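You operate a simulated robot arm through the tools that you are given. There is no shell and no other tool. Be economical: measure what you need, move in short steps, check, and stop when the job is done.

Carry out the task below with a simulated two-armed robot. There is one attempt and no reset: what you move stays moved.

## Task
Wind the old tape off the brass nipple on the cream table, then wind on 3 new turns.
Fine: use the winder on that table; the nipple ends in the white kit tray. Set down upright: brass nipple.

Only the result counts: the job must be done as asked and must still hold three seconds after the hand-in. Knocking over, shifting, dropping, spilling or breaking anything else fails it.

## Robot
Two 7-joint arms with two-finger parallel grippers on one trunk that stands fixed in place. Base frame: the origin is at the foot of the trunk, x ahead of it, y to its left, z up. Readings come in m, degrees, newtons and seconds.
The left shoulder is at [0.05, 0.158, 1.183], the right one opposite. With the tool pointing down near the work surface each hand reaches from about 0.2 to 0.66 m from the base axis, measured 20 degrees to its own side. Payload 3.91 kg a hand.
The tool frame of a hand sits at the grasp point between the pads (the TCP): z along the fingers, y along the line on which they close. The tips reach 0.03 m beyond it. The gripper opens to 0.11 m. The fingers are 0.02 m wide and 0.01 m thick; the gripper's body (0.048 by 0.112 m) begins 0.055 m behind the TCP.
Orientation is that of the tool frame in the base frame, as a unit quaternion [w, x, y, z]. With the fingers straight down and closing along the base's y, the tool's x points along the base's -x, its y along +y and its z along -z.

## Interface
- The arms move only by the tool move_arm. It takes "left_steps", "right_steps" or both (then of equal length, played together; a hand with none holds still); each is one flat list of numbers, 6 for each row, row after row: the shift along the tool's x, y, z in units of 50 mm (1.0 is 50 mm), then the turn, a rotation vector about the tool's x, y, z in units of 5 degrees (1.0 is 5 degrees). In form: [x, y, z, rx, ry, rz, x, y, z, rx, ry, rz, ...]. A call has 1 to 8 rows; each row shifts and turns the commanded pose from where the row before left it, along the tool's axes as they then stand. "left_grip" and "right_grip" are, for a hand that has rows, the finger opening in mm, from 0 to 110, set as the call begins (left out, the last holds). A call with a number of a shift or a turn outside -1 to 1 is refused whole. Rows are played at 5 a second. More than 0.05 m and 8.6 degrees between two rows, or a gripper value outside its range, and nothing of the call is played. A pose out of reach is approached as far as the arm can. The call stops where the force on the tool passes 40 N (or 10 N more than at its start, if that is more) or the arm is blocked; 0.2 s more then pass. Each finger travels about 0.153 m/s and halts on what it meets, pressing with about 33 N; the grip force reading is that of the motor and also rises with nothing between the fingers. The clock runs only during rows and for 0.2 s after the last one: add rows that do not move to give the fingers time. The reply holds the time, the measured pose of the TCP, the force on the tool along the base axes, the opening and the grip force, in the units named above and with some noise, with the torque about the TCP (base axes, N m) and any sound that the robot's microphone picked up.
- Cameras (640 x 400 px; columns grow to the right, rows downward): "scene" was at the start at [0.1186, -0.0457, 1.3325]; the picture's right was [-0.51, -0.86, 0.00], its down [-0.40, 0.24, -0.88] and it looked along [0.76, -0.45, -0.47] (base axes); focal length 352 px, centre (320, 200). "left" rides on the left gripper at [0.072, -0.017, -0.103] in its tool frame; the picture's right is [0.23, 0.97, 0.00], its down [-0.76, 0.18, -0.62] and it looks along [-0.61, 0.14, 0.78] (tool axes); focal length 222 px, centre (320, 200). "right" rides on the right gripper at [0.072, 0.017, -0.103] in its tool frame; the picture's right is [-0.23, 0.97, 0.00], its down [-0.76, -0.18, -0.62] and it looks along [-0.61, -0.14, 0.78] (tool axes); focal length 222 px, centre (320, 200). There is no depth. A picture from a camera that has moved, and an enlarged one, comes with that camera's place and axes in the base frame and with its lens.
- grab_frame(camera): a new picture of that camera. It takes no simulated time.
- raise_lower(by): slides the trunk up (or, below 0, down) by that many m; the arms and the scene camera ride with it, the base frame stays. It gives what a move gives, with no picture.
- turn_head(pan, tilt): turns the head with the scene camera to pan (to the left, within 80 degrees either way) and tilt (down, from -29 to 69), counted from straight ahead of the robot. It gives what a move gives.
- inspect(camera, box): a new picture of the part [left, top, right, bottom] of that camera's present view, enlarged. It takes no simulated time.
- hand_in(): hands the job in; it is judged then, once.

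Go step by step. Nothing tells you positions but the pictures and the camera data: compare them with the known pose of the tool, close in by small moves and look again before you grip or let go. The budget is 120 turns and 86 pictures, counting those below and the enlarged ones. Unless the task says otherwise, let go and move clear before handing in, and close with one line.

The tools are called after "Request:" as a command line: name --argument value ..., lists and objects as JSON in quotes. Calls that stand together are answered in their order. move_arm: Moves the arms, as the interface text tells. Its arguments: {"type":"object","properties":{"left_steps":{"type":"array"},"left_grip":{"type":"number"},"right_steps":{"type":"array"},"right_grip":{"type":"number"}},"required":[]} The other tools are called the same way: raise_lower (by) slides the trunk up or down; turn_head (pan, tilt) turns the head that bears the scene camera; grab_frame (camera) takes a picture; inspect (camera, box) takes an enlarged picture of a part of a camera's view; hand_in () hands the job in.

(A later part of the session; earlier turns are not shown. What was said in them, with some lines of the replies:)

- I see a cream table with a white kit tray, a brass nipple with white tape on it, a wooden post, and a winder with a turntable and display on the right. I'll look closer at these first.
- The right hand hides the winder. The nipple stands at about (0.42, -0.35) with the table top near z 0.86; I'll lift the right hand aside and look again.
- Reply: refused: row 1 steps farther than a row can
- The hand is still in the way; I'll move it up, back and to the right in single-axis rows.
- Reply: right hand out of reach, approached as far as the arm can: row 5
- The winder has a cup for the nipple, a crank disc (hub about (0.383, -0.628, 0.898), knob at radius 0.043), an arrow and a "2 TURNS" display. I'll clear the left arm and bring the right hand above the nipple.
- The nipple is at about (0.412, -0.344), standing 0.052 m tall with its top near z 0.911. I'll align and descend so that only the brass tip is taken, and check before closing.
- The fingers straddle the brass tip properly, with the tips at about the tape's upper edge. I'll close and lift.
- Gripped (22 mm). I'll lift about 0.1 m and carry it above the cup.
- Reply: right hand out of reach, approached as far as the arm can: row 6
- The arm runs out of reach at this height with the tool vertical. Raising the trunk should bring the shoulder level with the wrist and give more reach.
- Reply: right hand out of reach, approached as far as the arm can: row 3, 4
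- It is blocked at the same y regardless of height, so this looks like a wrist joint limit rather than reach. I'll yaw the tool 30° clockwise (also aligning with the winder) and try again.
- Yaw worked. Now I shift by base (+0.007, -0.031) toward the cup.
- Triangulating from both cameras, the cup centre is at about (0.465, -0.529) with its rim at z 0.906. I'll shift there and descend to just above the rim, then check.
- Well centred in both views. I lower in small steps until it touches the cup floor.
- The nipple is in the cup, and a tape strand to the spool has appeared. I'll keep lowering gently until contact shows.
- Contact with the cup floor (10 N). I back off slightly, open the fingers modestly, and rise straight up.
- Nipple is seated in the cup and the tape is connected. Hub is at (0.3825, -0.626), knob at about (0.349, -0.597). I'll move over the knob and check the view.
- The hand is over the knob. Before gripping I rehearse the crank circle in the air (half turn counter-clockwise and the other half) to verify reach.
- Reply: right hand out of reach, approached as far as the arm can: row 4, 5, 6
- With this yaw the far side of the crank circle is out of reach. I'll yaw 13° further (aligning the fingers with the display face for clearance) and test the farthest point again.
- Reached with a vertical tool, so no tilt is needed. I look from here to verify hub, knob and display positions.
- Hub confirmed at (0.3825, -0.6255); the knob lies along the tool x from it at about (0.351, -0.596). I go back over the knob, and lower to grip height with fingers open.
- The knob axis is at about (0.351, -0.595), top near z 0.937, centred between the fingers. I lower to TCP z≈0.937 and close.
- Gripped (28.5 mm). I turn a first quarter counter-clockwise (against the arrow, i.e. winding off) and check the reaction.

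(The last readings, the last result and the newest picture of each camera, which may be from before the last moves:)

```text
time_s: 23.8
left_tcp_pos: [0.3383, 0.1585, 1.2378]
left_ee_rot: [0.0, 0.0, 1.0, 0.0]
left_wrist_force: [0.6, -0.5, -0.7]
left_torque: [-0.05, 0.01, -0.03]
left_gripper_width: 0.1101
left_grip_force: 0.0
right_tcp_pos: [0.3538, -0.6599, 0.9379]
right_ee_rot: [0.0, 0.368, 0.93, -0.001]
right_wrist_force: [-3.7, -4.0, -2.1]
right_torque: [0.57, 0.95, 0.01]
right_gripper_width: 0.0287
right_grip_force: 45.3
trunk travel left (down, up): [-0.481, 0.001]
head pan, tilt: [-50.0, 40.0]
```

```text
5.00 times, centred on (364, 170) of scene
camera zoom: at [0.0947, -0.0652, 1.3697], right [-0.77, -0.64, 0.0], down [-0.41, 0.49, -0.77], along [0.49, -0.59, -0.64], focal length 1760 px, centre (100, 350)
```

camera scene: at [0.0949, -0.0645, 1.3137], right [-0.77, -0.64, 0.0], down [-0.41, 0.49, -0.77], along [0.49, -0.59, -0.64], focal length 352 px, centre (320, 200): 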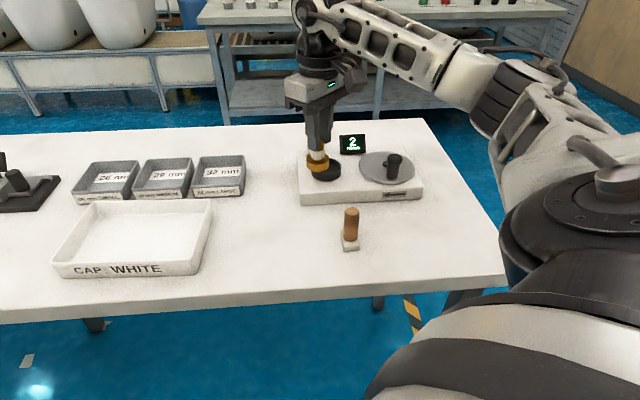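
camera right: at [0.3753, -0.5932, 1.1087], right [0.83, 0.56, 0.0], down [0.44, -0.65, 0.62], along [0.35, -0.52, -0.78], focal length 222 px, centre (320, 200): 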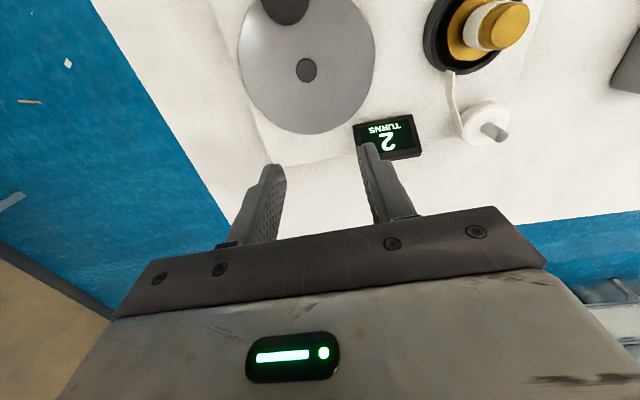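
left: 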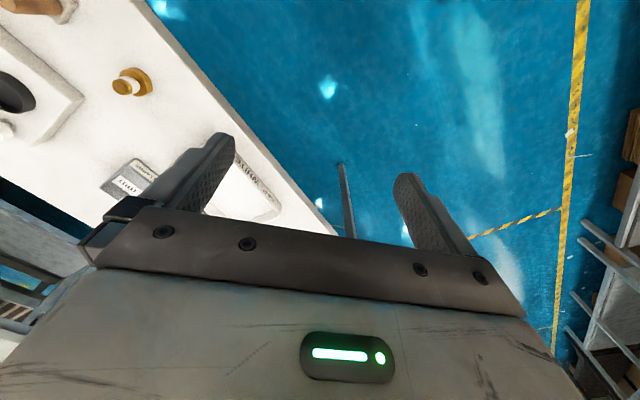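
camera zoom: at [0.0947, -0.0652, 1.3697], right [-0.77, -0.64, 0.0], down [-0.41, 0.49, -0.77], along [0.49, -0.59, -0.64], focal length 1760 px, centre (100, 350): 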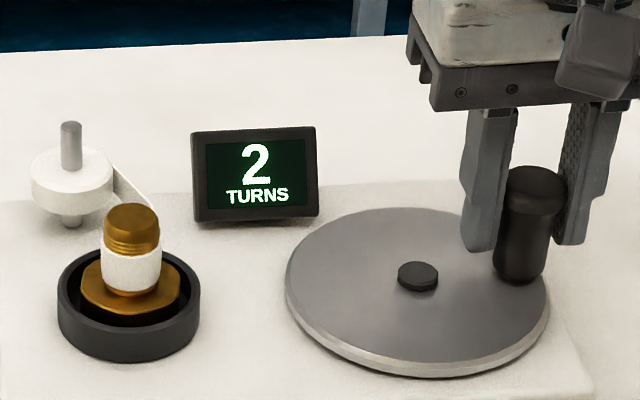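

The disc and the nipple turn together with little force. I continue another half turn counter-clockwise.

Request:
move_arm --right_steps '[-0.3368, 0.067, 0, 0, 0, 0, -0.2855, 0.1908, 0, 0, 0, 0, -0.1908, 0.2855, 0, 0, 0, 0, -0.067, 0.3368, 0, 0, 0, 0]'

Request:
inspect --camera "scene" --box '[300, 130, 428, 210]'

Request:
inspect --camera "right" --box '[240, 80, 440, 205]'

```text
time_s: 24.8
left_tcp_pos: [0.339, 0.1603, 1.2373]
left_ee_rot: [0.0, 0.0, 1.0, 0.0]
left_wrist_force: [0.3, -0.3, 0.0]
left_torque: [0.0, -0.02, 0.0]
left_gripper_width: 0.1097
left_grip_force: 0.0
right_tcp_pos: [0.4177, -0.6542, 0.9402]
right_ee_rot: [0.003, 0.365, 0.931, 0.002]
right_wrist_force: [8.7, -5.9, 6.2]
right_torque: [-0.78, -1.0, 0.04]
right_gripper_width: 0.0287
right_grip_force: 45.0
trunk travel left (down, up): [-0.481, 0.001]
head pan, tilt: [-50.0, 40.0]
```

```text
5.00 times, centred on (364, 170) of scene
camera zoom: at [0.0951, -0.0642, 1.3698], right [-0.77, -0.64, 0.0], down [-0.41, 0.49, -0.77], along [0.49, -0.59, -0.64], focal length 1760 px, centre (100, 350)
```

zoom: 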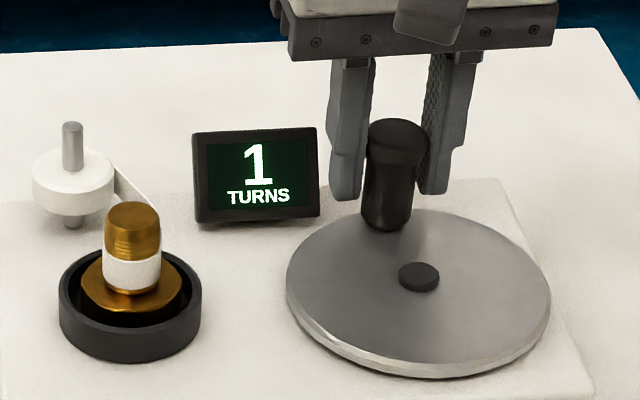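

```text
3.20 times, centred on (340, 142) of right
camera zoom: at [0.378, -0.5929, 1.0421], right [0.83, 0.56, 0.01], down [0.43, -0.65, 0.63], along [0.35, -0.52, -0.78], focal length 711 px, centre (256, 384)
```

zoom: 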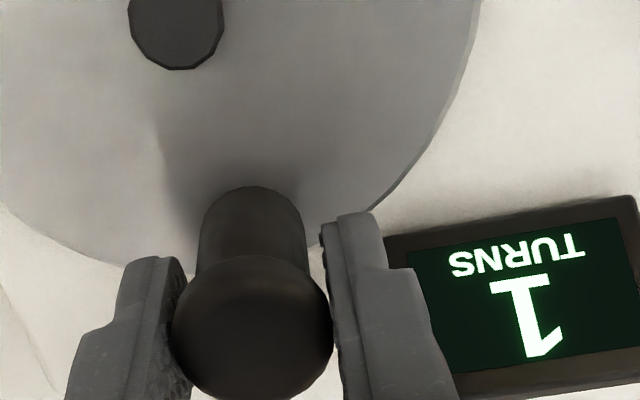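

The counter dropped to 1 and the tape thins, so counter-clockwise is the winding-off direction. The finger clears the display by several mm; I proceed two rows past it and watch force.

Request:
move_arm --right_steps '[0.068, 0.343, 0, 0, 0, 0, 0.194, 0.291, 0, 0, 0, 0]'

Request:
move_arm --right_steps '[0.291, 0.194, 0, 0, 0, 0, 0.343, 0.068, 0, 0, 0, 0]'

Request:
inspect --camera "scene" --box '[300, 130, 428, 210]'

```text
time_s: 25.4
left_tcp_pos: [0.3374, 0.1621, 1.2377]
left_ee_rot: [0.0, 0.0, 1.0, -0.001]
left_wrist_force: [0.3, 0.2, -0.9]
left_torque: [0.01, -0.01, 0.04]
left_gripper_width: 0.1101
left_grip_force: 0.1
right_tcp_pos: [0.4297, -0.6206, 0.9399]
right_ee_rot: [0.0, 0.367, 0.93, 0.001]
right_wrist_force: [4.6, 1.2, 7.1]
right_torque: [-0.46, -0.96, -0.01]
right_gripper_width: 0.0286
right_grip_force: 44.9
trunk travel left (down, up): [-0.481, 0.001]
head pan, tilt: [-50.0, 40.0]
```

```text
time_s: 26.0
left_tcp_pos: [0.3386, 0.1603, 1.2376]
left_ee_rot: [0.0, -0.001, 1.0, -0.001]
left_wrist_force: [-1.1, -0.6, -0.1]
left_torque: [-0.01, -0.01, -0.02]
left_gripper_width: 0.1098
left_grip_force: 0.0
right_tcp_pos: [0.4117, -0.5912, 0.9386]
right_ee_rot: [-0.001, 0.367, 0.93, 0.0]
right_wrist_force: [-0.4, 1.0, 5.8]
right_torque: [0.23, -0.8, -0.01]
right_gripper_width: 0.0285
right_grip_force: 44.5
trunk travel left (down, up): [-0.481, 0.001]
head pan, tilt: [-50.0, 40.0]
```

```text
5.00 times, centred on (364, 170) of scene
camera zoom: at [0.094, -0.0637, 1.3698], right [-0.77, -0.64, 0.0], down [-0.41, 0.49, -0.77], along [0.49, -0.59, -0.64], focal length 1760 px, centre (100, 350)
```

zoom: 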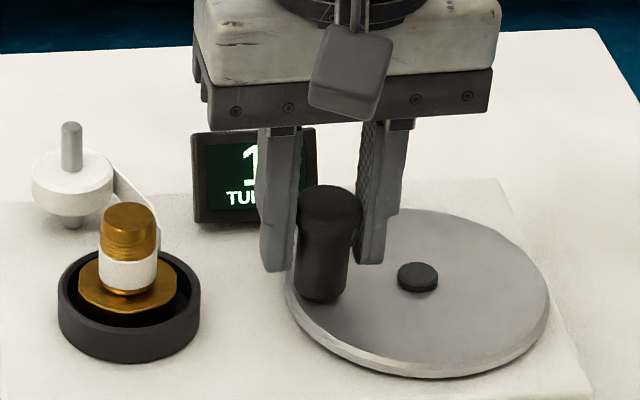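

Three quarters of a turn done smoothly. Next half turn.

Request:
move_arm --right_steps '[0.343, -0.068, 0, 0, 0, 0, 0.291, -0.194, 0, 0, 0, 0, 0.194, -0.291, 0, 0, 0, 0, 0.068, -0.343, 0, 0, 0, 0, -0.068, -0.343, 0, 0, 0, 0, -0.194, -0.291, 0, 0, 0, 0, -0.291, -0.194, 0, 0, 0, 0, -0.343, -0.068, 0, 0, 0, 0]'

Request:
inspect --camera "scene" --box '[300, 130, 428, 210]'

```text
time_s: 27.8
left_tcp_pos: [0.3387, 0.1609, 1.2375]
left_ee_rot: [-0.001, 0.0, 1.0, -0.002]
left_wrist_force: [-0.2, 0.0, 0.6]
left_torque: [0.01, 0.01, -0.03]
left_gripper_width: 0.1099
left_grip_force: 0.0
right_tcp_pos: [0.3505, -0.6574, 0.9393]
right_ee_rot: [0.0, 0.367, 0.93, -0.001]
right_wrist_force: [-2.0, -2.8, 6.5]
right_torque: [0.61, 0.6, -0.01]
right_gripper_width: 0.0286
right_grip_force: 45.3
trunk travel left (down, up): [-0.481, 0.001]
head pan, tilt: [-50.0, 40.0]
```

```text
5.00 times, centred on (364, 170) of scene
camera zoom: at [0.0942, -0.064, 1.3699], right [-0.77, -0.64, 0.0], down [-0.41, 0.49, -0.77], along [0.49, -0.59, -0.64], focal length 1760 px, centre (100, 350)
```

zoom: 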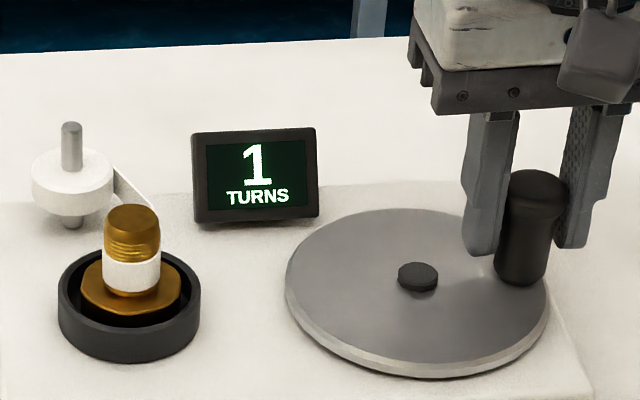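

Consistent with one wrap per crank turn (display rounds). I continue 180° more counter-clockwise, with two more quarter sections to follow.

Request:
move_arm --right_steps '[-0.343, 0.068, 0, 0, 0, 0, -0.291, 0.194, 0, 0, 0, 0, -0.194, 0.291, 0, 0, 0, 0, -0.068, 0.343, 0, 0, 0, 0, 0.068, 0.343, 0, 0, 0, 0, 0.194, 0.291, 0, 0, 0, 0, 0.291, 0.194, 0, 0, 0, 0, 0.343, 0.068, 0, 0, 0, 0]'

Request:
inspect --camera "scene" --box '[300, 130, 428, 210]'

```text
time_s: 29.6
left_tcp_pos: [0.3374, 0.1617, 1.238]
left_ee_rot: [0.001, 0.001, 1.0, -0.001]
left_wrist_force: [0.3, 0.4, 0.8]
left_torque: [0.02, -0.01, 0.01]
left_gripper_width: 0.1103
left_grip_force: 0.2
right_tcp_pos: [0.4127, -0.593, 0.9398]
right_ee_rot: [-0.001, 0.368, 0.93, -0.001]
right_wrist_force: [-1.4, -0.7, 10.5]
right_torque: [0.58, -0.39, -0.01]
right_gripper_width: 0.0284
right_grip_force: 45.0
trunk travel left (down, up): [-0.481, 0.001]
head pan, tilt: [-50.0, 40.0]
```

```text
5.00 times, centred on (364, 170) of scene
camera zoom: at [0.0936, -0.0635, 1.3699], right [-0.77, -0.64, 0.0], down [-0.41, 0.49, -0.77], along [0.49, -0.59, -0.64], focal length 1760 px, centre (100, 350)
```

zoom: 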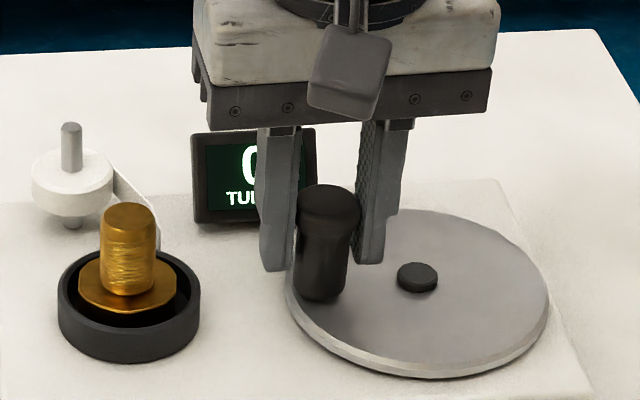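

Display reads 0 and bare threads show. I finish the last quarter to complete two full turns off.

Request:
move_arm --right_steps '[0.343, -0.068, 0, 0, 0, 0, 0.291, -0.194, 0, 0, 0, 0, 0.194, -0.291, 0, 0, 0, 0, 0.068, -0.343, 0, 0, 0, 0, 0, 0, 0, 0, 0, 0]'

Request:
inspect --camera "scene" --box '[300, 130, 428, 210]'

```text
time_s: 30.8
left_tcp_pos: [0.339, 0.161, 1.238]
left_ee_rot: [0.0, 0.0, 1.0, -0.001]
left_wrist_force: [0.3, -0.5, 0.3]
left_torque: [0.02, 0.01, -0.01]
left_gripper_width: 0.1101
left_grip_force: 0.1
right_tcp_pos: [0.35, -0.5953, 0.9396]
right_ee_rot: [0.002, 0.366, 0.93, 0.0]
right_wrist_force: [7.9, -8.7, 12.4]
right_torque: [-0.31, 0.26, 0.0]
right_gripper_width: 0.0282
right_grip_force: 44.9
trunk travel left (down, up): [-0.481, 0.001]
head pan, tilt: [-50.0, 40.0]
```

```text
5.00 times, centred on (364, 170) of scene
camera zoom: at [0.0949, -0.0638, 1.3697], right [-0.77, -0.64, 0.0], down [-0.41, 0.49, -0.77], along [0.49, -0.59, -0.64], focal length 1760 px, centre (100, 350)
```

zoom: 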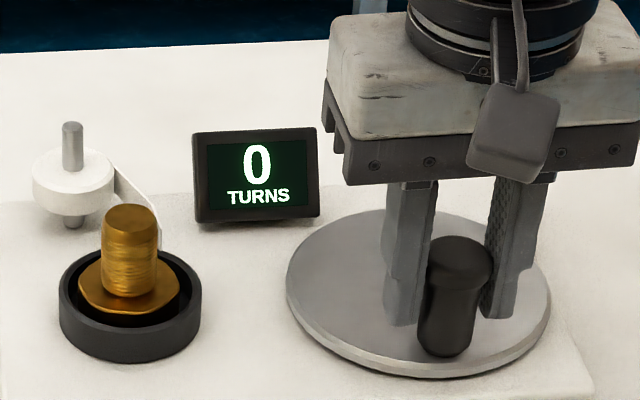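

Old tape is off: display 0. There's slight built-up load in the grip, so I'll relax and re-grip the knob before winding on clockwise.

Request:
move_arm --right_steps '[0, 0, 0, 0, 0, 0, -0.02, 0, 0, 0, 0, 0]' --right_grip 36

Request:
move_arm --right_steps '[0, 0, 0, 0, 0, 0, 0, 0, 0, 0, 0, 0]' --right_grip 15

Request:
move_arm --right_steps '[-0.068, 0.343, 0, 0, 0, 0, -0.194, 0.291, 0, 0, 0, 0, -0.291, 0.194, 0, 0, 0, 0, -0.343, 0.068, 0, 0, 0, 0, -0.343, -0.068, 0, 0, 0, 0, -0.291, -0.194, 0, 0, 0, 0, -0.194, -0.291, 0, 0, 0, 0, -0.068, -0.343, 0, 0, 0, 0]'

Request:
inspect --camera "scene" --box '[300, 130, 428, 210]'

```text
time_s: 31.4
left_tcp_pos: [0.3395, 0.1599, 1.236]
left_ee_rot: [-0.001, 0.0, 1.0, 0.0]
left_wrist_force: [-0.1, -0.8, -0.5]
left_torque: [0.01, 0.01, 0.02]
left_gripper_width: 0.1097
left_grip_force: 0.0
right_tcp_pos: [0.3506, -0.5935, 0.9381]
right_ee_rot: [-0.001, 0.367, 0.93, 0.0]
right_wrist_force: [-0.6, -0.2, 0.0]
right_torque: [-0.01, 0.04, 0.02]
right_gripper_width: 0.036
right_grip_force: 0.1
trunk travel left (down, up): [-0.481, 0.001]
head pan, tilt: [-50.0, 40.0]
```

```text
time_s: 32.0
left_tcp_pos: [0.3391, 0.1604, 1.2365]
left_ee_rot: [0.001, 0.0, 1.0, 0.0]
left_wrist_force: [1.1, 0.5, -0.2]
left_torque: [0.01, 0.0, 0.0]
left_gripper_width: 0.1102
left_grip_force: 0.0
right_tcp_pos: [0.3508, -0.5946, 0.938]
right_ee_rot: [-0.001, 0.366, 0.93, 0.001]
right_wrist_force: [-1.2, 1.3, -1.4]
right_torque: [0.13, 0.02, -0.02]
right_gripper_width: 0.0284
right_grip_force: 45.5
trunk travel left (down, up): [-0.481, 0.001]
head pan, tilt: [-50.0, 40.0]
```

```text
time_s: 33.8
left_tcp_pos: [0.3392, 0.1598, 1.2376]
left_ee_rot: [0.0, 0.0, 1.0, 0.0]
left_wrist_force: [0.2, -0.9, 0.1]
left_torque: [0.02, -0.01, 0.02]
left_gripper_width: 0.1098
left_grip_force: 0.0
right_tcp_pos: [0.4163, -0.6561, 0.9378]
right_ee_rot: [0.0, 0.367, 0.93, 0.001]
right_wrist_force: [-2.2, 3.2, -6.6]
right_torque: [0.75, 0.29, 0.01]
right_gripper_width: 0.0286
right_grip_force: 45.1
trunk travel left (down, up): [-0.481, 0.001]
head pan, tilt: [-50.0, 40.0]
```

```text
5.00 times, centred on (364, 170) of scene
camera zoom: at [0.0947, -0.0651, 1.3696], right [-0.77, -0.64, 0.0], down [-0.41, 0.49, -0.77], along [0.49, -0.59, -0.64], focal length 1760 px, centre (100, 350)
```

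zoom: 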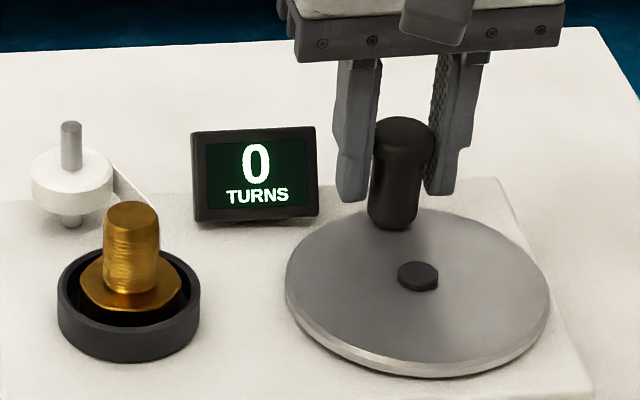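

Half a turn clockwise done, low forces; display still 0 (rounding). Continue the second half.

Request:
move_arm --right_steps '[0.068, -0.343, 0, 0, 0, 0, 0.194, -0.291, 0, 0, 0, 0, 0.291, -0.194, 0, 0, 0, 0, 0.343, -0.068, 0, 0, 0, 0, 0.343, 0.068, 0, 0, 0, 0, 0.291, 0.194, 0, 0, 0, 0, 0.194, 0.291, 0, 0, 0, 0, 0.068, 0.343, 0, 0, 0, 0]'

Request:
inspect --camera "scene" --box '[300, 130, 428, 210]'

```text
time_s: 35.6
left_tcp_pos: [0.3404, 0.1621, 1.2371]
left_ee_rot: [0.0, -0.001, 1.0, -0.001]
left_wrist_force: [0.1, -0.2, 0.3]
left_torque: [-0.01, 0.01, 0.0]
left_gripper_width: 0.11
left_grip_force: 0.1
right_tcp_pos: [0.3509, -0.5956, 0.9376]
right_ee_rot: [0.0, 0.367, 0.93, 0.001]
right_wrist_force: [-1.7, 2.4, 5.3]
right_torque: [0.49, 1.2, 0.01]
right_gripper_width: 0.0283
right_grip_force: 45.0
trunk travel left (down, up): [-0.481, 0.001]
head pan, tilt: [-50.0, 40.0]
```

```text
5.00 times, centred on (364, 170) of scene
camera zoom: at [0.0946, -0.0635, 1.3698], right [-0.77, -0.64, 0.0], down [-0.41, 0.49, -0.77], along [0.49, -0.59, -0.64], focal length 1760 px, centre (100, 350)
```

zoom: 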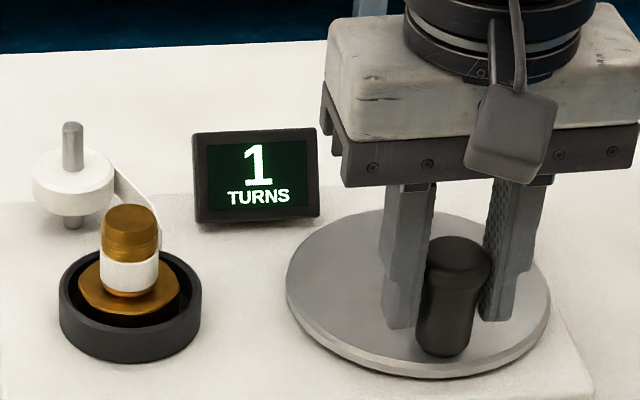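

One new turn on. I wind the second turn.

Request:
move_arm --right_steps '[-0.068, 0.343, 0, 0, 0, 0, -0.194, 0.291, 0, 0, 0, 0, -0.291, 0.194, 0, 0, 0, 0, -0.343, 0.068, 0, 0, 0, 0, -0.343, -0.068, 0, 0, 0, 0, -0.291, -0.194, 0, 0, 0, 0, -0.194, -0.291, 0, 0, 0, 0, -0.068, -0.343, 0, 0, 0, 0]'

Request:
move_arm --right_steps '[0.068, -0.343, 0, 0, 0, 0, 0.194, -0.291, 0, 0, 0, 0, 0.291, -0.194, 0, 0, 0, 0, 0.343, -0.068, 0, 0, 0, 0, 0.343, 0.068, 0, 0, 0, 0, 0.291, 0.194, 0, 0, 0, 0, 0.194, 0.291, 0, 0, 0, 0, 0.068, 0.343, 0, 0, 0, 0]'

Request:
inspect --camera "scene" --box '[300, 130, 428, 210]'

```text
time_s: 37.4
left_tcp_pos: [0.3384, 0.1608, 1.2375]
left_ee_rot: [0.0, 0.0, 1.0, 0.0]
left_wrist_force: [-1.0, 0.5, 0.3]
left_torque: [0.02, -0.01, -0.04]
left_gripper_width: 0.1103
left_grip_force: 0.0
right_tcp_pos: [0.4157, -0.656, 0.9393]
right_ee_rot: [0.0, 0.367, 0.93, 0.0]
right_wrist_force: [2.8, -1.4, 3.6]
right_torque: [0.33, 0.77, -0.03]
right_gripper_width: 0.0283
right_grip_force: 45.2
trunk travel left (down, up): [-0.481, 0.001]
head pan, tilt: [-50.0, 40.0]
```

```text
time_s: 39.2
left_tcp_pos: [0.3392, 0.161, 1.237]
left_ee_rot: [0.0, 0.0, 1.0, -0.001]
left_wrist_force: [-0.1, 0.1, 0.4]
left_torque: [0.02, -0.03, 0.03]
left_gripper_width: 0.1101
left_grip_force: 0.0
right_tcp_pos: [0.3505, -0.5939, 0.9387]
right_ee_rot: [-0.002, 0.366, 0.93, 0.001]
right_wrist_force: [-2.7, 3.4, 1.9]
right_torque: [0.2, 1.01, -0.03]
right_gripper_width: 0.0287
right_grip_force: 44.7
trunk travel left (down, up): [-0.481, 0.001]
head pan, tilt: [-50.0, 40.0]
```

```text
5.00 times, centred on (364, 170) of scene
camera zoom: at [0.0947, -0.0636, 1.3697], right [-0.77, -0.64, 0.0], down [-0.41, 0.49, -0.77], along [0.49, -0.59, -0.64], focal length 1760 px, centre (100, 350)
```

zoom: 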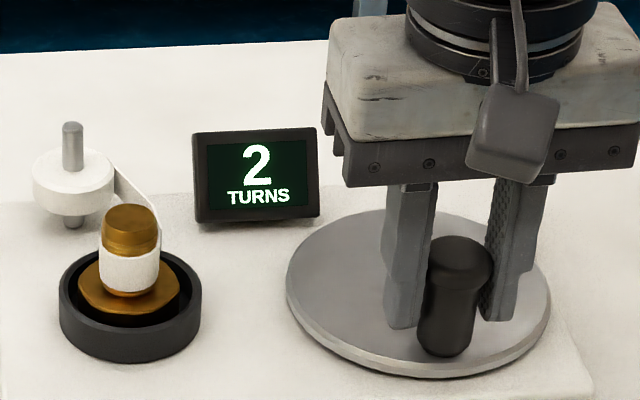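

Two turns on. Third turn now.

Request:
move_arm --right_steps '[-0.068, 0.343, 0, 0, 0, 0, -0.194, 0.291, 0, 0, 0, 0, -0.291, 0.194, 0, 0, 0, 0, -0.343, 0.068, 0, 0, 0, 0, -0.343, -0.068, 0, 0, 0, 0, -0.291, -0.194, 0, 0, 0, 0, -0.194, -0.291, 0, 0, 0, 0, -0.068, -0.343, 0, 0, 0, 0]'

Request:
move_arm --right_steps '[0.068, -0.343, 0, 0, 0, 0, 0.194, -0.291, 0, 0, 0, 0, 0.291, -0.194, 0, 0, 0, 0, 0.343, -0.068, 0, 0, 0, 0, 0.343, 0.068, 0, 0, 0, 0, 0.291, 0.194, 0, 0, 0, 0, 0.194, 0.291, 0, 0, 0, 0, 0.068, 0.343, 0, 0, 0, 0]'

Request:
inspect --camera "scene" --box '[300, 130, 428, 210]'

```text
time_s: 41.0
left_tcp_pos: [0.3391, 0.1601, 1.2372]
left_ee_rot: [0.0, 0.0, 1.0, 0.0]
left_wrist_force: [-0.1, -0.2, -0.5]
left_torque: [0.03, -0.03, 0.0]
left_gripper_width: 0.1099
left_grip_force: 0.1
right_tcp_pos: [0.4162, -0.6564, 0.9375]
right_ee_rot: [0.0, 0.367, 0.93, 0.001]
right_wrist_force: [-4.8, 3.5, -3.6]
right_torque: [0.68, 0.31, 0.03]
right_gripper_width: 0.0285
right_grip_force: 45.0
trunk travel left (down, up): [-0.481, 0.001]
head pan, tilt: [-50.0, 40.0]
```

```text
time_s: 42.8
left_tcp_pos: [0.3394, 0.1609, 1.2378]
left_ee_rot: [-0.001, -0.001, 1.0, -0.001]
left_wrist_force: [0.4, 0.0, -0.2]
left_torque: [0.0, 0.01, -0.01]
left_gripper_width: 0.1102
left_grip_force: 0.0
right_tcp_pos: [0.3503, -0.5943, 0.939]
right_ee_rot: [0.0, 0.366, 0.93, 0.001]
right_wrist_force: [-3.1, 3.6, 2.4]
right_torque: [0.18, 1.05, 0.0]
right_gripper_width: 0.0284
right_grip_force: 44.4
trunk travel left (down, up): [-0.481, 0.001]
head pan, tilt: [-50.0, 40.0]
```

```text
5.00 times, centred on (364, 170) of scene
camera zoom: at [0.0945, -0.0634, 1.3698], right [-0.77, -0.64, 0.0], down [-0.41, 0.49, -0.77], along [0.49, -0.59, -0.64], focal length 1760 px, centre (100, 350)
```

zoom: 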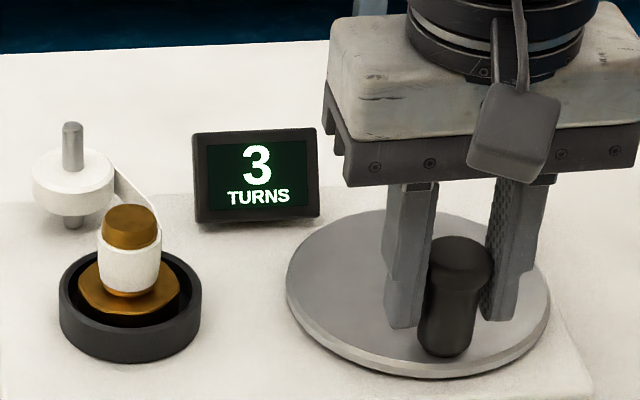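

Display reads 3. I release the knob, rise clear, and move back above the nipple.

Request:
move_arm --right_steps '[0, 0, 0, 0, 0, 0, 0, 0, 0, 0, 0, 0, 0, 0, -0.9, 0, 0, 0, 0, 0, -0.9, 0, 0, 0, -0.26, 0.847, 0, 0, 0, 0, -0.26, 0.847, 0, 0, 0, 0, -0.26, 0.847, 0, 0, 0, 0]' --right_grip 55

Request:
inspect --camera "right" --box '[220, 60, 420, 220]'

Request:
inspect --camera "scene" --box '[300, 130, 428, 210]'

```text
time_s: 44.4
left_tcp_pos: [0.3394, 0.1607, 1.2358]
left_ee_rot: [0.0, 0.0, 1.0, 0.0]
left_wrist_force: [-0.2, -0.5, -0.2]
left_torque: [-0.05, -0.01, 0.01]
left_gripper_width: 0.1098
left_grip_force: 0.1
right_tcp_pos: [0.4675, -0.5292, 1.0278]
right_ee_rot: [0.0, 0.366, 0.93, -0.001]
right_wrist_force: [0.5, 0.4, 0.5]
right_torque: [-0.02, 0.0, 0.0]
right_gripper_width: 0.0552
right_grip_force: 0.0
trunk travel left (down, up): [-0.481, 0.001]
head pan, tilt: [-50.0, 40.0]
```

```text
2.50 times, centred on (320, 140) of right
camera zoom: at [0.4275, -0.4667, 1.132], right [0.83, 0.56, 0.0], down [0.44, -0.65, 0.62], along [0.35, -0.52, -0.78], focal length 555 px, centre (320, 350)
```

zoom: 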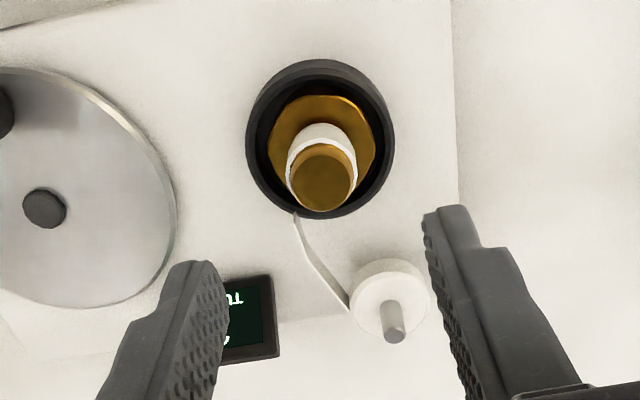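

```text
5.00 times, centred on (364, 170) of scene
camera zoom: at [0.0955, -0.064, 1.3696], right [-0.77, -0.64, 0.0], down [-0.41, 0.49, -0.77], along [0.49, -0.59, -0.64], focal length 1760 px, centre (100, 350)
```

zoom: 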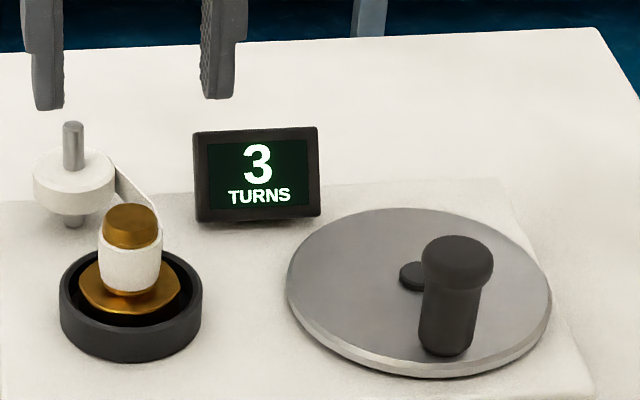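

Nipple carries the new tape and is centred under the hand. I lower to grip only the bare brass tip (TCP z≈0.970, tips ≈0.940).

Request:
move_arm --right_steps '[0.01, 0.01, 0.58, 0, 0, 0, 0, 0, 0.57, 0, 0, 0]'

Request:
inspect --camera "scene" --box '[300, 140, 380, 200]'

Request:
inspect --camera "right" --box '[240, 100, 400, 220]'

```text
time_s: 45.0
left_tcp_pos: [0.3385, 0.1607, 1.2371]
left_ee_rot: [0.0, 0.0, 1.0, 0.0]
left_wrist_force: [0.2, 0.0, -0.1]
left_torque: [-0.02, 0.04, 0.03]
left_gripper_width: 0.11
left_grip_force: 0.0
right_tcp_pos: [0.4665, -0.528, 0.9701]
right_ee_rot: [0.0, 0.366, 0.931, 0.0]
right_wrist_force: [1.1, 0.0, 0.6]
right_torque: [-0.02, 0.0, -0.01]
right_gripper_width: 0.055
right_grip_force: 0.1
trunk travel left (down, up): [-0.481, 0.001]
head pan, tilt: [-50.0, 40.0]
```

```text
6.67 times, centred on (340, 170) of scene
camera zoom: at [0.0948, -0.0645, 1.3697], right [-0.77, -0.64, 0.0], down [-0.41, 0.49, -0.77], along [0.49, -0.59, -0.64], focal length 2347 px, centre (187, 400)
```

zoom: 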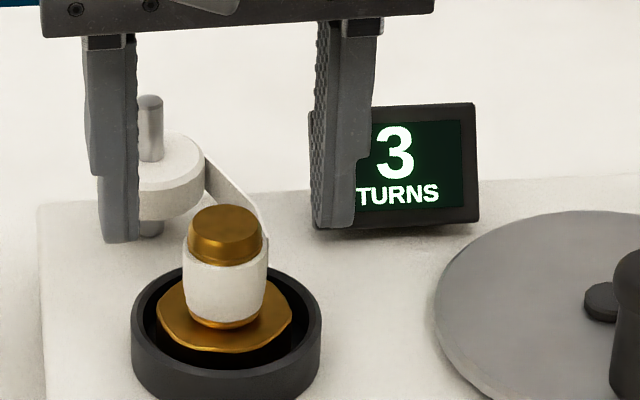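

```text
3.33 times, centred on (320, 160) of right
camera zoom: at [0.4271, -0.4667, 1.0739], right [0.83, 0.56, 0.0], down [0.44, -0.65, 0.62], along [0.35, -0.52, -0.78], focal length 740 px, centre (320, 333)
```

zoom: 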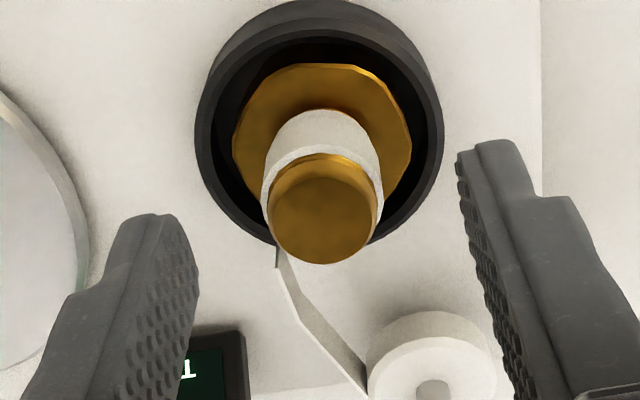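

Tips are level with the exposed brass. I close and check the grip before lifting.

Request:
move_arm --right_steps '[0, 0, 0.02, 0, 0, 0, 0, 0, 0, 0, 0, 0, 0, 0, 0, 0, 0, 0]' --right_grip 5

Request:
inspect --camera "scene" --box '[300, 140, 380, 200]'

```text
time_s: 45.8
left_tcp_pos: [0.3392, 0.1612, 1.2373]
left_ee_rot: [0.0, -0.001, 1.0, 0.001]
left_wrist_force: [1.1, 0.1, 0.2]
left_torque: [-0.01, -0.01, -0.01]
left_gripper_width: 0.1099
left_grip_force: 0.1
right_tcp_pos: [0.4674, -0.5276, 0.9695]
right_ee_rot: [0.0, 0.367, 0.93, 0.0]
right_wrist_force: [0.6, -0.3, -0.4]
right_torque: [0.0, -0.02, -0.01]
right_gripper_width: 0.005
right_grip_force: 0.1
trunk travel left (down, up): [-0.481, 0.001]
head pan, tilt: [-50.0, 40.0]
```

```text
6.67 times, centred on (340, 170) of scene
camera zoom: at [0.0947, -0.0643, 1.3697], right [-0.77, -0.64, 0.0], down [-0.41, 0.49, -0.77], along [0.49, -0.59, -0.64], focal length 2347 px, centre (187, 400)
```

zoom: 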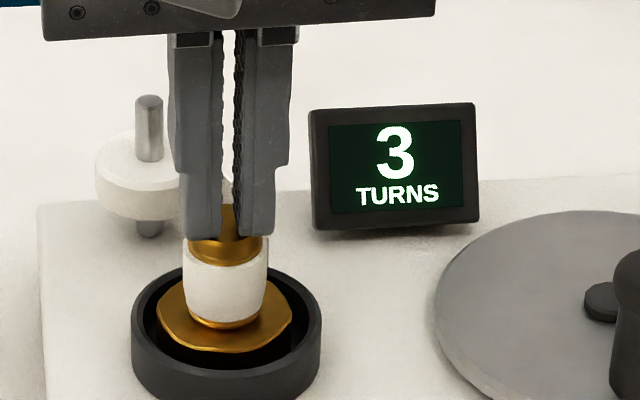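

The fingers closed just above the nipple's top, so the nipple is a bit lower than I reckoned. I reopen, lower to the height that worked before (TCP z≈0.963), and close again.

Request:
move_arm --right_steps '[0, 0, 0, 0, 0, 0, 0, 0, 0, 0, 0, 0]' --right_grip 55

Request:
move_arm --right_steps '[0, 0, 0.13, 0, 0, 0, 0, 0, 0, 0, 0, 0]'

Request:
move_arm --right_steps '[0, 0, 0, 0, 0, 0, 0, 0, 0, 0, 0, 0]' --right_grip 5

Request:
inspect --camera "scene" --box '[300, 140, 380, 200]'

```text
time_s: 46.4
left_tcp_pos: [0.3392, 0.1595, 1.2384]
left_ee_rot: [0.0, 0.0, 1.0, 0.0]
left_wrist_force: [0.0, 0.2, 1.0]
left_torque: [0.03, -0.01, 0.01]
left_gripper_width: 0.11
left_grip_force: 0.1
right_tcp_pos: [0.4665, -0.5281, 0.9702]
right_ee_rot: [-0.001, 0.366, 0.93, 0.0]
right_wrist_force: [0.0, -0.6, 0.7]
right_torque: [-0.01, 0.0, -0.01]
right_gripper_width: 0.055
right_grip_force: 0.0
trunk travel left (down, up): [-0.481, 0.001]
head pan, tilt: [-50.0, 40.0]
```

```text
time_s: 47.0
left_tcp_pos: [0.3384, 0.1608, 1.2375]
left_ee_rot: [0.0, 0.001, 1.0, 0.001]
left_wrist_force: [0.7, -0.1, 0.3]
left_torque: [0.0, -0.01, -0.02]
left_gripper_width: 0.11
left_grip_force: 0.0
right_tcp_pos: [0.4669, -0.528, 0.9639]
right_ee_rot: [0.0, 0.366, 0.93, 0.0]
right_wrist_force: [0.0, -0.3, -0.5]
right_torque: [0.01, 0.03, -0.01]
right_gripper_width: 0.055
right_grip_force: 0.1
trunk travel left (down, up): [-0.481, 0.001]
head pan, tilt: [-50.0, 40.0]
```

```text
time_s: 47.6
left_tcp_pos: [0.3392, 0.1604, 1.2379]
left_ee_rot: [0.0, 0.0, 1.0, 0.0]
left_wrist_force: [-0.2, -0.4, -0.5]
left_torque: [0.02, 0.01, 0.02]
left_gripper_width: 0.1098
left_grip_force: 0.1
right_tcp_pos: [0.4671, -0.5292, 0.9632]
right_ee_rot: [0.0, 0.366, 0.931, 0.0]
right_wrist_force: [-0.1, 0.6, -0.1]
right_torque: [0.01, 0.03, -0.02]
right_gripper_width: 0.0217
right_grip_force: 33.2
trunk travel left (down, up): [-0.481, 0.001]
head pan, tilt: [-50.0, 40.0]
```

```text
6.67 times, centred on (340, 170) of scene
camera zoom: at [0.0948, -0.0644, 1.3697], right [-0.77, -0.64, 0.0], down [-0.41, 0.49, -0.77], along [0.49, -0.59, -0.64], focal length 2347 px, centre (187, 400)
```

zoom: 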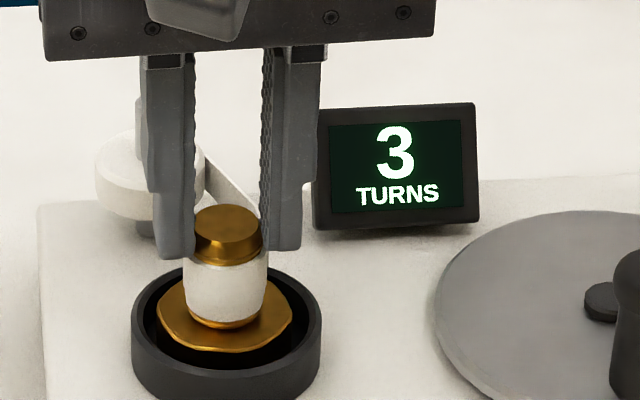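

Now gripped on the brass tip (21.7 mm), fingers just above the tape. I lift straight up and check.

Request:
move_arm --right_steps '[0, 0, -0.3, 0, 0, 0, 0, 0, -0.5, 0, 0, 0, 0, 0, -0.7, 0, 0, 0]'

Request:
grab_frame --camera "scene"

Request:
inspect --camera "scene" --box '[280, 80, 408, 200]'

```text
time_s: 48.4
left_tcp_pos: [0.339, 0.161, 1.2374]
left_ee_rot: [0.0, 0.0, 1.0, -0.001]
left_wrist_force: [-0.1, 0.1, 0.7]
left_torque: [0.0, 0.01, 0.04]
left_gripper_width: 0.1099
left_grip_force: 0.1
right_tcp_pos: [0.466, -0.5286, 1.0394]
right_ee_rot: [0.0, 0.366, 0.931, 0.001]
right_wrist_force: [0.4, -0.6, -1.1]
right_torque: [0.04, -0.01, 0.02]
right_gripper_width: 0.0219
right_grip_force: 33.0
trunk travel left (down, up): [-0.481, 0.001]
head pan, tilt: [-50.0, 40.0]
```

```text
34 pictures are left
camera scene: at [0.0946, -0.0641, 1.3697], right [-0.77, -0.64, 0.0], down [-0.41, 0.49, -0.77], along [0.49, -0.59, -0.64], focal length 352 px, centre (320, 200)
```

scene: 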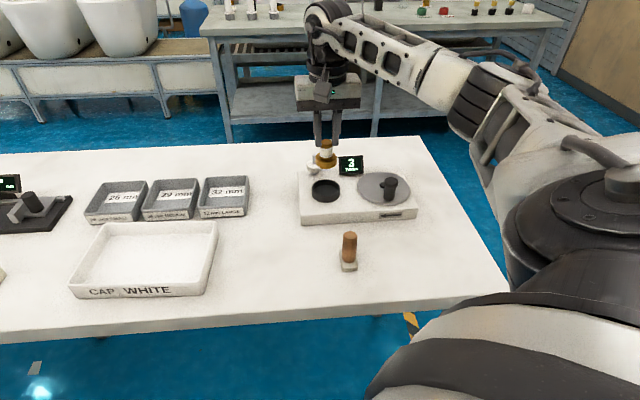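

```text
3.33 times, centred on (344, 140) of scene
camera zoom: at [0.0946, -0.0641, 1.3697], right [-0.77, -0.64, 0.0], down [-0.41, 0.49, -0.77], along [0.49, -0.59, -0.64], focal length 1174 px, centre (240, 400)
```

zoom: 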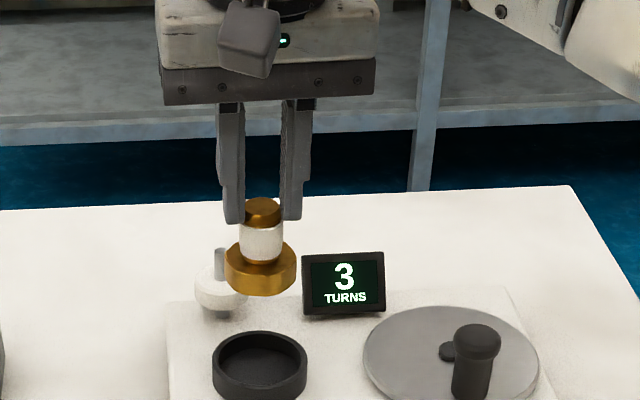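

The nipple is free of the spool with 3 turns on. The white tray spans roughly (0.46,-0.21)–(0.57,-0.32)–(0.75,-0.18)–(0.64,-0.07); I'll aim at about (0.572, -0.218), turning the yaw back on the way.

Request:
move_arm --right_steps '[0.383, 0.854, 0, 0, 0, 0, 0.383, 0.854, 0, 0, 0, 0, 0.383, 0.854, 0, 0, 0, 0, 0.383, 0.854, 0, 0, 0, 0, 0, 0, 0, 0, 0, -1, 0, 0, 0, 0, 0, -1, 0, 0, 0, 0, 0, -1, 0, 0, 0, 0, 0, -1]'

Request:
move_arm --right_steps '[0, 0, 0, 0, 0, -1, 0, 0, 0, 0, 0, -1, 0, 0, 0, 0, 0, -1, 0, 0, 0, 0, 0, -1, 0, 0, 0, 0, 0, -0.6]'

```text
time_s: 50.2
left_tcp_pos: [0.3392, 0.1616, 1.2374]
left_ee_rot: [0.0, 0.001, 1.0, 0.0]
left_wrist_force: [0.7, 0.5, 0.5]
left_torque: [-0.02, -0.02, 0.01]
left_gripper_width: 0.1097
left_grip_force: 0.0
right_tcp_pos: [0.5272, -0.3512, 1.0389]
right_ee_rot: [0.0, 0.198, 0.98, -0.001]
right_wrist_force: [-0.4, -0.1, -0.9]
right_torque: [-0.02, -0.01, -0.03]
right_gripper_width: 0.0217
right_grip_force: 33.3
trunk travel left (down, up): [-0.481, 0.001]
head pan, tilt: [-50.0, 40.0]
```

```text
time_s: 51.4
left_tcp_pos: [0.338, 0.1612, 1.2381]
left_ee_rot: [0.0, 0.0, 1.0, 0.0]
left_wrist_force: [0.8, -0.8, 0.1]
left_torque: [-0.04, 0.0, 0.03]
left_gripper_width: 0.11
left_grip_force: 0.0
right_tcp_pos: [0.5278, -0.3509, 1.0389]
right_ee_rot: [0.0, 0.0, 1.0, 0.0]
right_wrist_force: [0.0, 0.3, -1.1]
right_torque: [-0.01, 0.02, -0.01]
right_gripper_width: 0.0217
right_grip_force: 33.1
trunk travel left (down, up): [-0.481, 0.001]
head pan, tilt: [-50.0, 40.0]
```

Yaw is back to zero. Now move base (+0.044, +0.133) to above the tray, and turn the head to view it.

Request:
move_arm --right_steps '[-0.22, 0.66, 0, 0, 0, 0, -0.22, 0.66, 0, 0, 0, 0, -0.22, 0.66, 0, 0, 0, 0, -0.22, 0.68, 0, 0, 0, 0]'

Request:
turn_head --pan -25 --tilt 40

Request:
grab_frame --camera "scene"

Request:
grab_frame --camera "right"

```text
time_s: 52.4
left_tcp_pos: [0.3383, 0.1605, 1.2366]
left_ee_rot: [0.0, 0.0, 1.0, 0.0]
left_wrist_force: [0.2, 0.2, 0.7]
left_torque: [-0.01, 0.0, 0.05]
left_gripper_width: 0.1098
left_grip_force: 0.0
right_tcp_pos: [0.57, -0.2181, 1.0381]
right_ee_rot: [0.0, 0.0, 1.0, 0.0]
right_wrist_force: [0.8, -0.2, -1.2]
right_torque: [0.01, 0.02, 0.02]
right_gripper_width: 0.0217
right_grip_force: 32.6
trunk travel left (down, up): [-0.481, 0.001]
head pan, tilt: [-50.0, 40.0]
```

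```text
time_s: 53.3
left_tcp_pos: [0.34, 0.1606, 1.2377]
left_ee_rot: [0.0, 0.0, 1.0, 0.0]
left_wrist_force: [0.8, -1.0, 0.1]
left_torque: [0.0, 0.02, 0.01]
left_gripper_width: 0.1099
left_grip_force: 0.0
right_tcp_pos: [0.5704, -0.2183, 1.0385]
right_ee_rot: [0.0, 0.0, 1.0, 0.0]
right_wrist_force: [0.4, 0.0, -1.1]
right_torque: [-0.02, 0.03, 0.0]
right_gripper_width: 0.0217
right_grip_force: 32.8
trunk travel left (down, up): [-0.481, 0.001]
head pan, tilt: [-25.0, 40.0]
```

```text
32 pictures are left
camera scene: at [0.1172, -0.0353, 1.3697], right [-0.42, -0.91, 0.0], down [-0.58, 0.27, -0.77], along [0.69, -0.32, -0.64], focal length 352 px, centre (320, 200)
```

scene: 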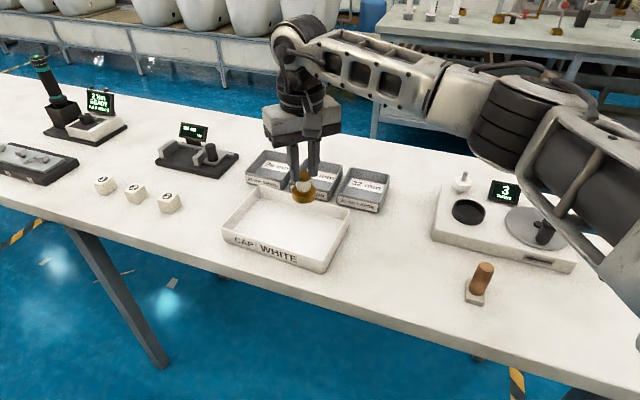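

```text
31 pictures are left
camera right: at [0.4997, -0.2015, 1.1417], right [0.23, 0.97, 0.0], down [0.76, -0.18, 0.62], along [0.61, -0.14, -0.78], focal length 222 px, centre (320, 200)
```

right: 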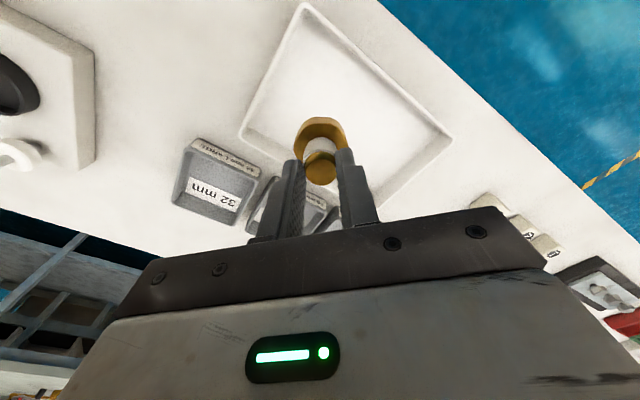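

The nipple hangs well inside the tray walls. I lower to just above the tray floor.

Request:
move_arm --right_steps '[0, 0, 0.7, 0, 0, 0, 0, 0, 0.7, 0, 0, 0, 0, 0, 0.5, 0, 0, 0]'

Request:
inspect --camera "scene" --box '[220, 150, 380, 280]'

```text
time_s: 54.1
left_tcp_pos: [0.3389, 0.16, 1.2371]
left_ee_rot: [0.0, 0.001, 1.0, 0.001]
left_wrist_force: [-0.1, 0.0, -0.3]
left_torque: [-0.02, 0.02, 0.0]
left_gripper_width: 0.1104
left_grip_force: 0.1
right_tcp_pos: [0.5708, -0.2163, 0.9427]
right_ee_rot: [0.0, -0.001, 1.0, 0.0]
right_wrist_force: [-0.4, 0.4, -1.1]
right_torque: [0.0, -0.01, 0.02]
right_gripper_width: 0.0218
right_grip_force: 33.1
trunk travel left (down, up): [-0.481, 0.001]
head pan, tilt: [-25.0, 40.0]
```

```text
3.08 times, centred on (300, 215) of scene
camera zoom: at [0.1175, -0.0353, 1.3697], right [-0.42, -0.91, 0.0], down [-0.58, 0.27, -0.77], along [0.69, -0.32, -0.64], focal length 1083 px, centre (382, 154)
```

zoom: 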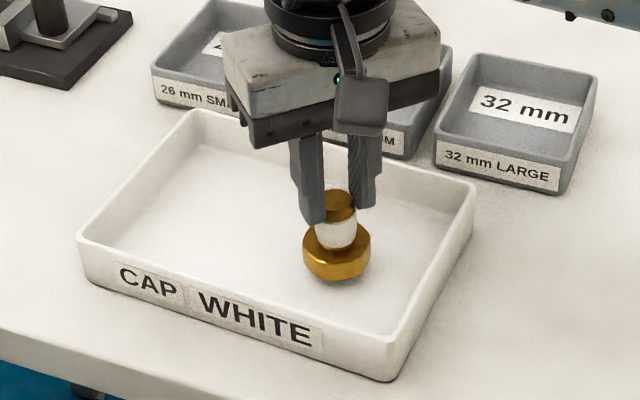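

Nicely inside and upright. I lower in small steps until floor contact.

Request:
move_arm --right_steps '[0, 0, 0.08, 0, 0, 0, 0, 0, 0.06, 0, 0, 0]'

Request:
move_arm --right_steps '[0, 0, 0.04, 0, 0, 0, 0, 0, 0.03, 0, 0, 0]'

```text
time_s: 54.7
left_tcp_pos: [0.3388, 0.1606, 1.2369]
left_ee_rot: [-0.001, 0.0, 1.0, 0.0]
left_wrist_force: [-0.6, -0.1, 0.4]
left_torque: [0.02, 0.01, -0.01]
left_gripper_width: 0.1099
left_grip_force: 0.1
right_tcp_pos: [0.5714, -0.2176, 0.9371]
right_ee_rot: [0.0, 0.001, 1.0, 0.0]
right_wrist_force: [0.0, -0.2, -1.1]
right_torque: [-0.02, 0.03, -0.02]
right_gripper_width: 0.0219
right_grip_force: 32.8
trunk travel left (down, up): [-0.481, 0.001]
head pan, tilt: [-25.0, 40.0]
```

```text
time_s: 55.3
left_tcp_pos: [0.3393, 0.1609, 1.2376]
left_ee_rot: [0.0, 0.0, 1.0, 0.0]
left_wrist_force: [-0.8, -0.6, -1.0]
left_torque: [0.02, 0.04, 0.02]
left_gripper_width: 0.1099
left_grip_force: 0.0
right_tcp_pos: [0.5705, -0.2182, 0.9331]
right_ee_rot: [0.0, 0.0, 1.0, 0.0]
right_wrist_force: [1.1, 0.9, -0.4]
right_torque: [0.01, 0.0, 0.01]
right_gripper_width: 0.0216
right_grip_force: 32.9
trunk travel left (down, up): [-0.481, 0.001]
head pan, tilt: [-25.0, 40.0]
```

Request:
move_arm --right_steps '[0, 0, 0.04, 0, 0, 0, 0, 0, 0, 0, 0, 0]'

Request:
move_arm --right_steps '[0, 0, 0.04, 0, 0, 0, 0, 0, 0, 0, 0, 0]'

```text
time_s: 55.9
left_tcp_pos: [0.3398, 0.162, 1.2368]
left_ee_rot: [0.001, -0.001, 1.0, 0.0]
left_wrist_force: [-0.6, 0.0, -1.2]
left_torque: [-0.03, 0.02, 0.02]
left_gripper_width: 0.1099
left_grip_force: 0.1
right_tcp_pos: [0.5712, -0.2186, 0.9309]
right_ee_rot: [0.0, 0.0, 1.0, 0.001]
right_wrist_force: [0.1, 0.6, -0.7]
right_torque: [-0.01, -0.02, -0.04]
right_gripper_width: 0.0216
right_grip_force: 33.1
trunk travel left (down, up): [-0.481, 0.001]
head pan, tilt: [-25.0, 40.0]
```

```text
time_s: 56.5
left_tcp_pos: [0.3379, 0.1604, 1.2367]
left_ee_rot: [0.0, 0.0, 1.0, 0.001]
left_wrist_force: [1.4, -0.1, -0.5]
left_torque: [-0.05, -0.02, 0.0]
left_gripper_width: 0.11
left_grip_force: 0.2
right_tcp_pos: [0.5712, -0.2177, 0.9303]
right_ee_rot: [0.001, 0.0, 1.0, 0.0]
right_wrist_force: [-0.1, -0.4, 4.3]
right_torque: [-0.01, 0.06, 0.0]
right_gripper_width: 0.0221
right_grip_force: 33.3
trunk travel left (down, up): [-0.481, 0.001]
head pan, tilt: [-25.0, 40.0]
```

Floor contact (about 5 N). I release with a modest opening, then rise straight up.

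Request:
move_arm --right_steps '[0, 0, -0.02, 0, 0, 0, 0, 0, 0, 0, 0, 0, 0, 0, 0, 0, 0, 0]' --right_grip 45

Request:
move_arm --right_steps '[0, 0, -0.5, 0, 0, 0, 0, 0, -0.9, 0, 0, 0, 0, 0, -0.9, 0, 0, 0, 0.9, 0, 0, 0, 0, 0, 0.9, -0.3, 0, 0, 0, 0]'

Request:
inspect --camera "scene" --box '[220, 150, 380, 280]'

Request:
grab_frame --camera "scene"

```text
time_s: 57.3
left_tcp_pos: [0.3403, 0.1611, 1.2379]
left_ee_rot: [0.0, 0.0, 1.0, 0.001]
left_wrist_force: [-0.1, 0.0, 0.3]
left_torque: [-0.04, 0.02, 0.02]
left_gripper_width: 0.1101
left_grip_force: 0.0
right_tcp_pos: [0.5705, -0.2183, 0.9297]
right_ee_rot: [0.0, 0.0, 1.0, 0.0]
right_wrist_force: [-0.1, 0.5, -1.2]
right_torque: [0.03, -0.01, -0.02]
right_gripper_width: 0.045
right_grip_force: 0.0
trunk travel left (down, up): [-0.481, 0.001]
head pan, tilt: [-25.0, 40.0]
```

```text
time_s: 58.5
left_tcp_pos: [0.3395, 0.1604, 1.2385]
left_ee_rot: [0.0, 0.0, 1.0, 0.0]
left_wrist_force: [-0.8, 0.7, 0.4]
left_torque: [-0.01, 0.0, -0.03]
left_gripper_width: 0.1103
left_grip_force: 0.0
right_tcp_pos: [0.4791, -0.2328, 1.0463]
right_ee_rot: [0.001, -0.001, 1.0, 0.0]
right_wrist_force: [0.4, 0.1, -0.5]
right_torque: [0.02, 0.0, 0.03]
right_gripper_width: 0.0446
right_grip_force: 0.0
trunk travel left (down, up): [-0.481, 0.001]
head pan, tilt: [-25.0, 40.0]
```

```text
3.08 times, centred on (300, 215) of scene
camera zoom: at [0.1165, -0.0354, 1.3698], right [-0.42, -0.91, 0.0], down [-0.58, 0.27, -0.77], along [0.69, -0.32, -0.64], focal length 1083 px, centre (382, 154)
```

zoom: 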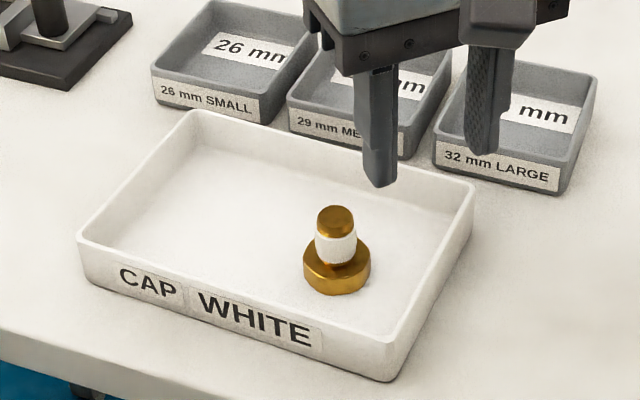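

```text
28 pictures are left
camera scene: at [0.1165, -0.0354, 1.3698], right [-0.42, -0.91, 0.0], down [-0.58, 0.27, -0.77], along [0.69, -0.32, -0.64], focal length 352 px, centre (320, 200)
```

scene: 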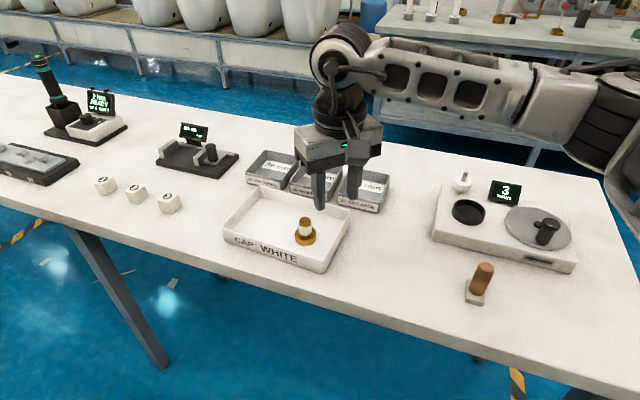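

The nipple stands upright in the white tray with its new tape, the counter shows 3, nothing else has moved and the hand is clear. I hand in.

Request:
hand_in

```text
The job is handed in.
```

I wound the old tape off the brass nipple and put on 3 new turns. The winder's counter went from 2 to 0, then up to 3. The nipple now stands upright in the white kit tray, and in the last picture nothing else on the table had moved.
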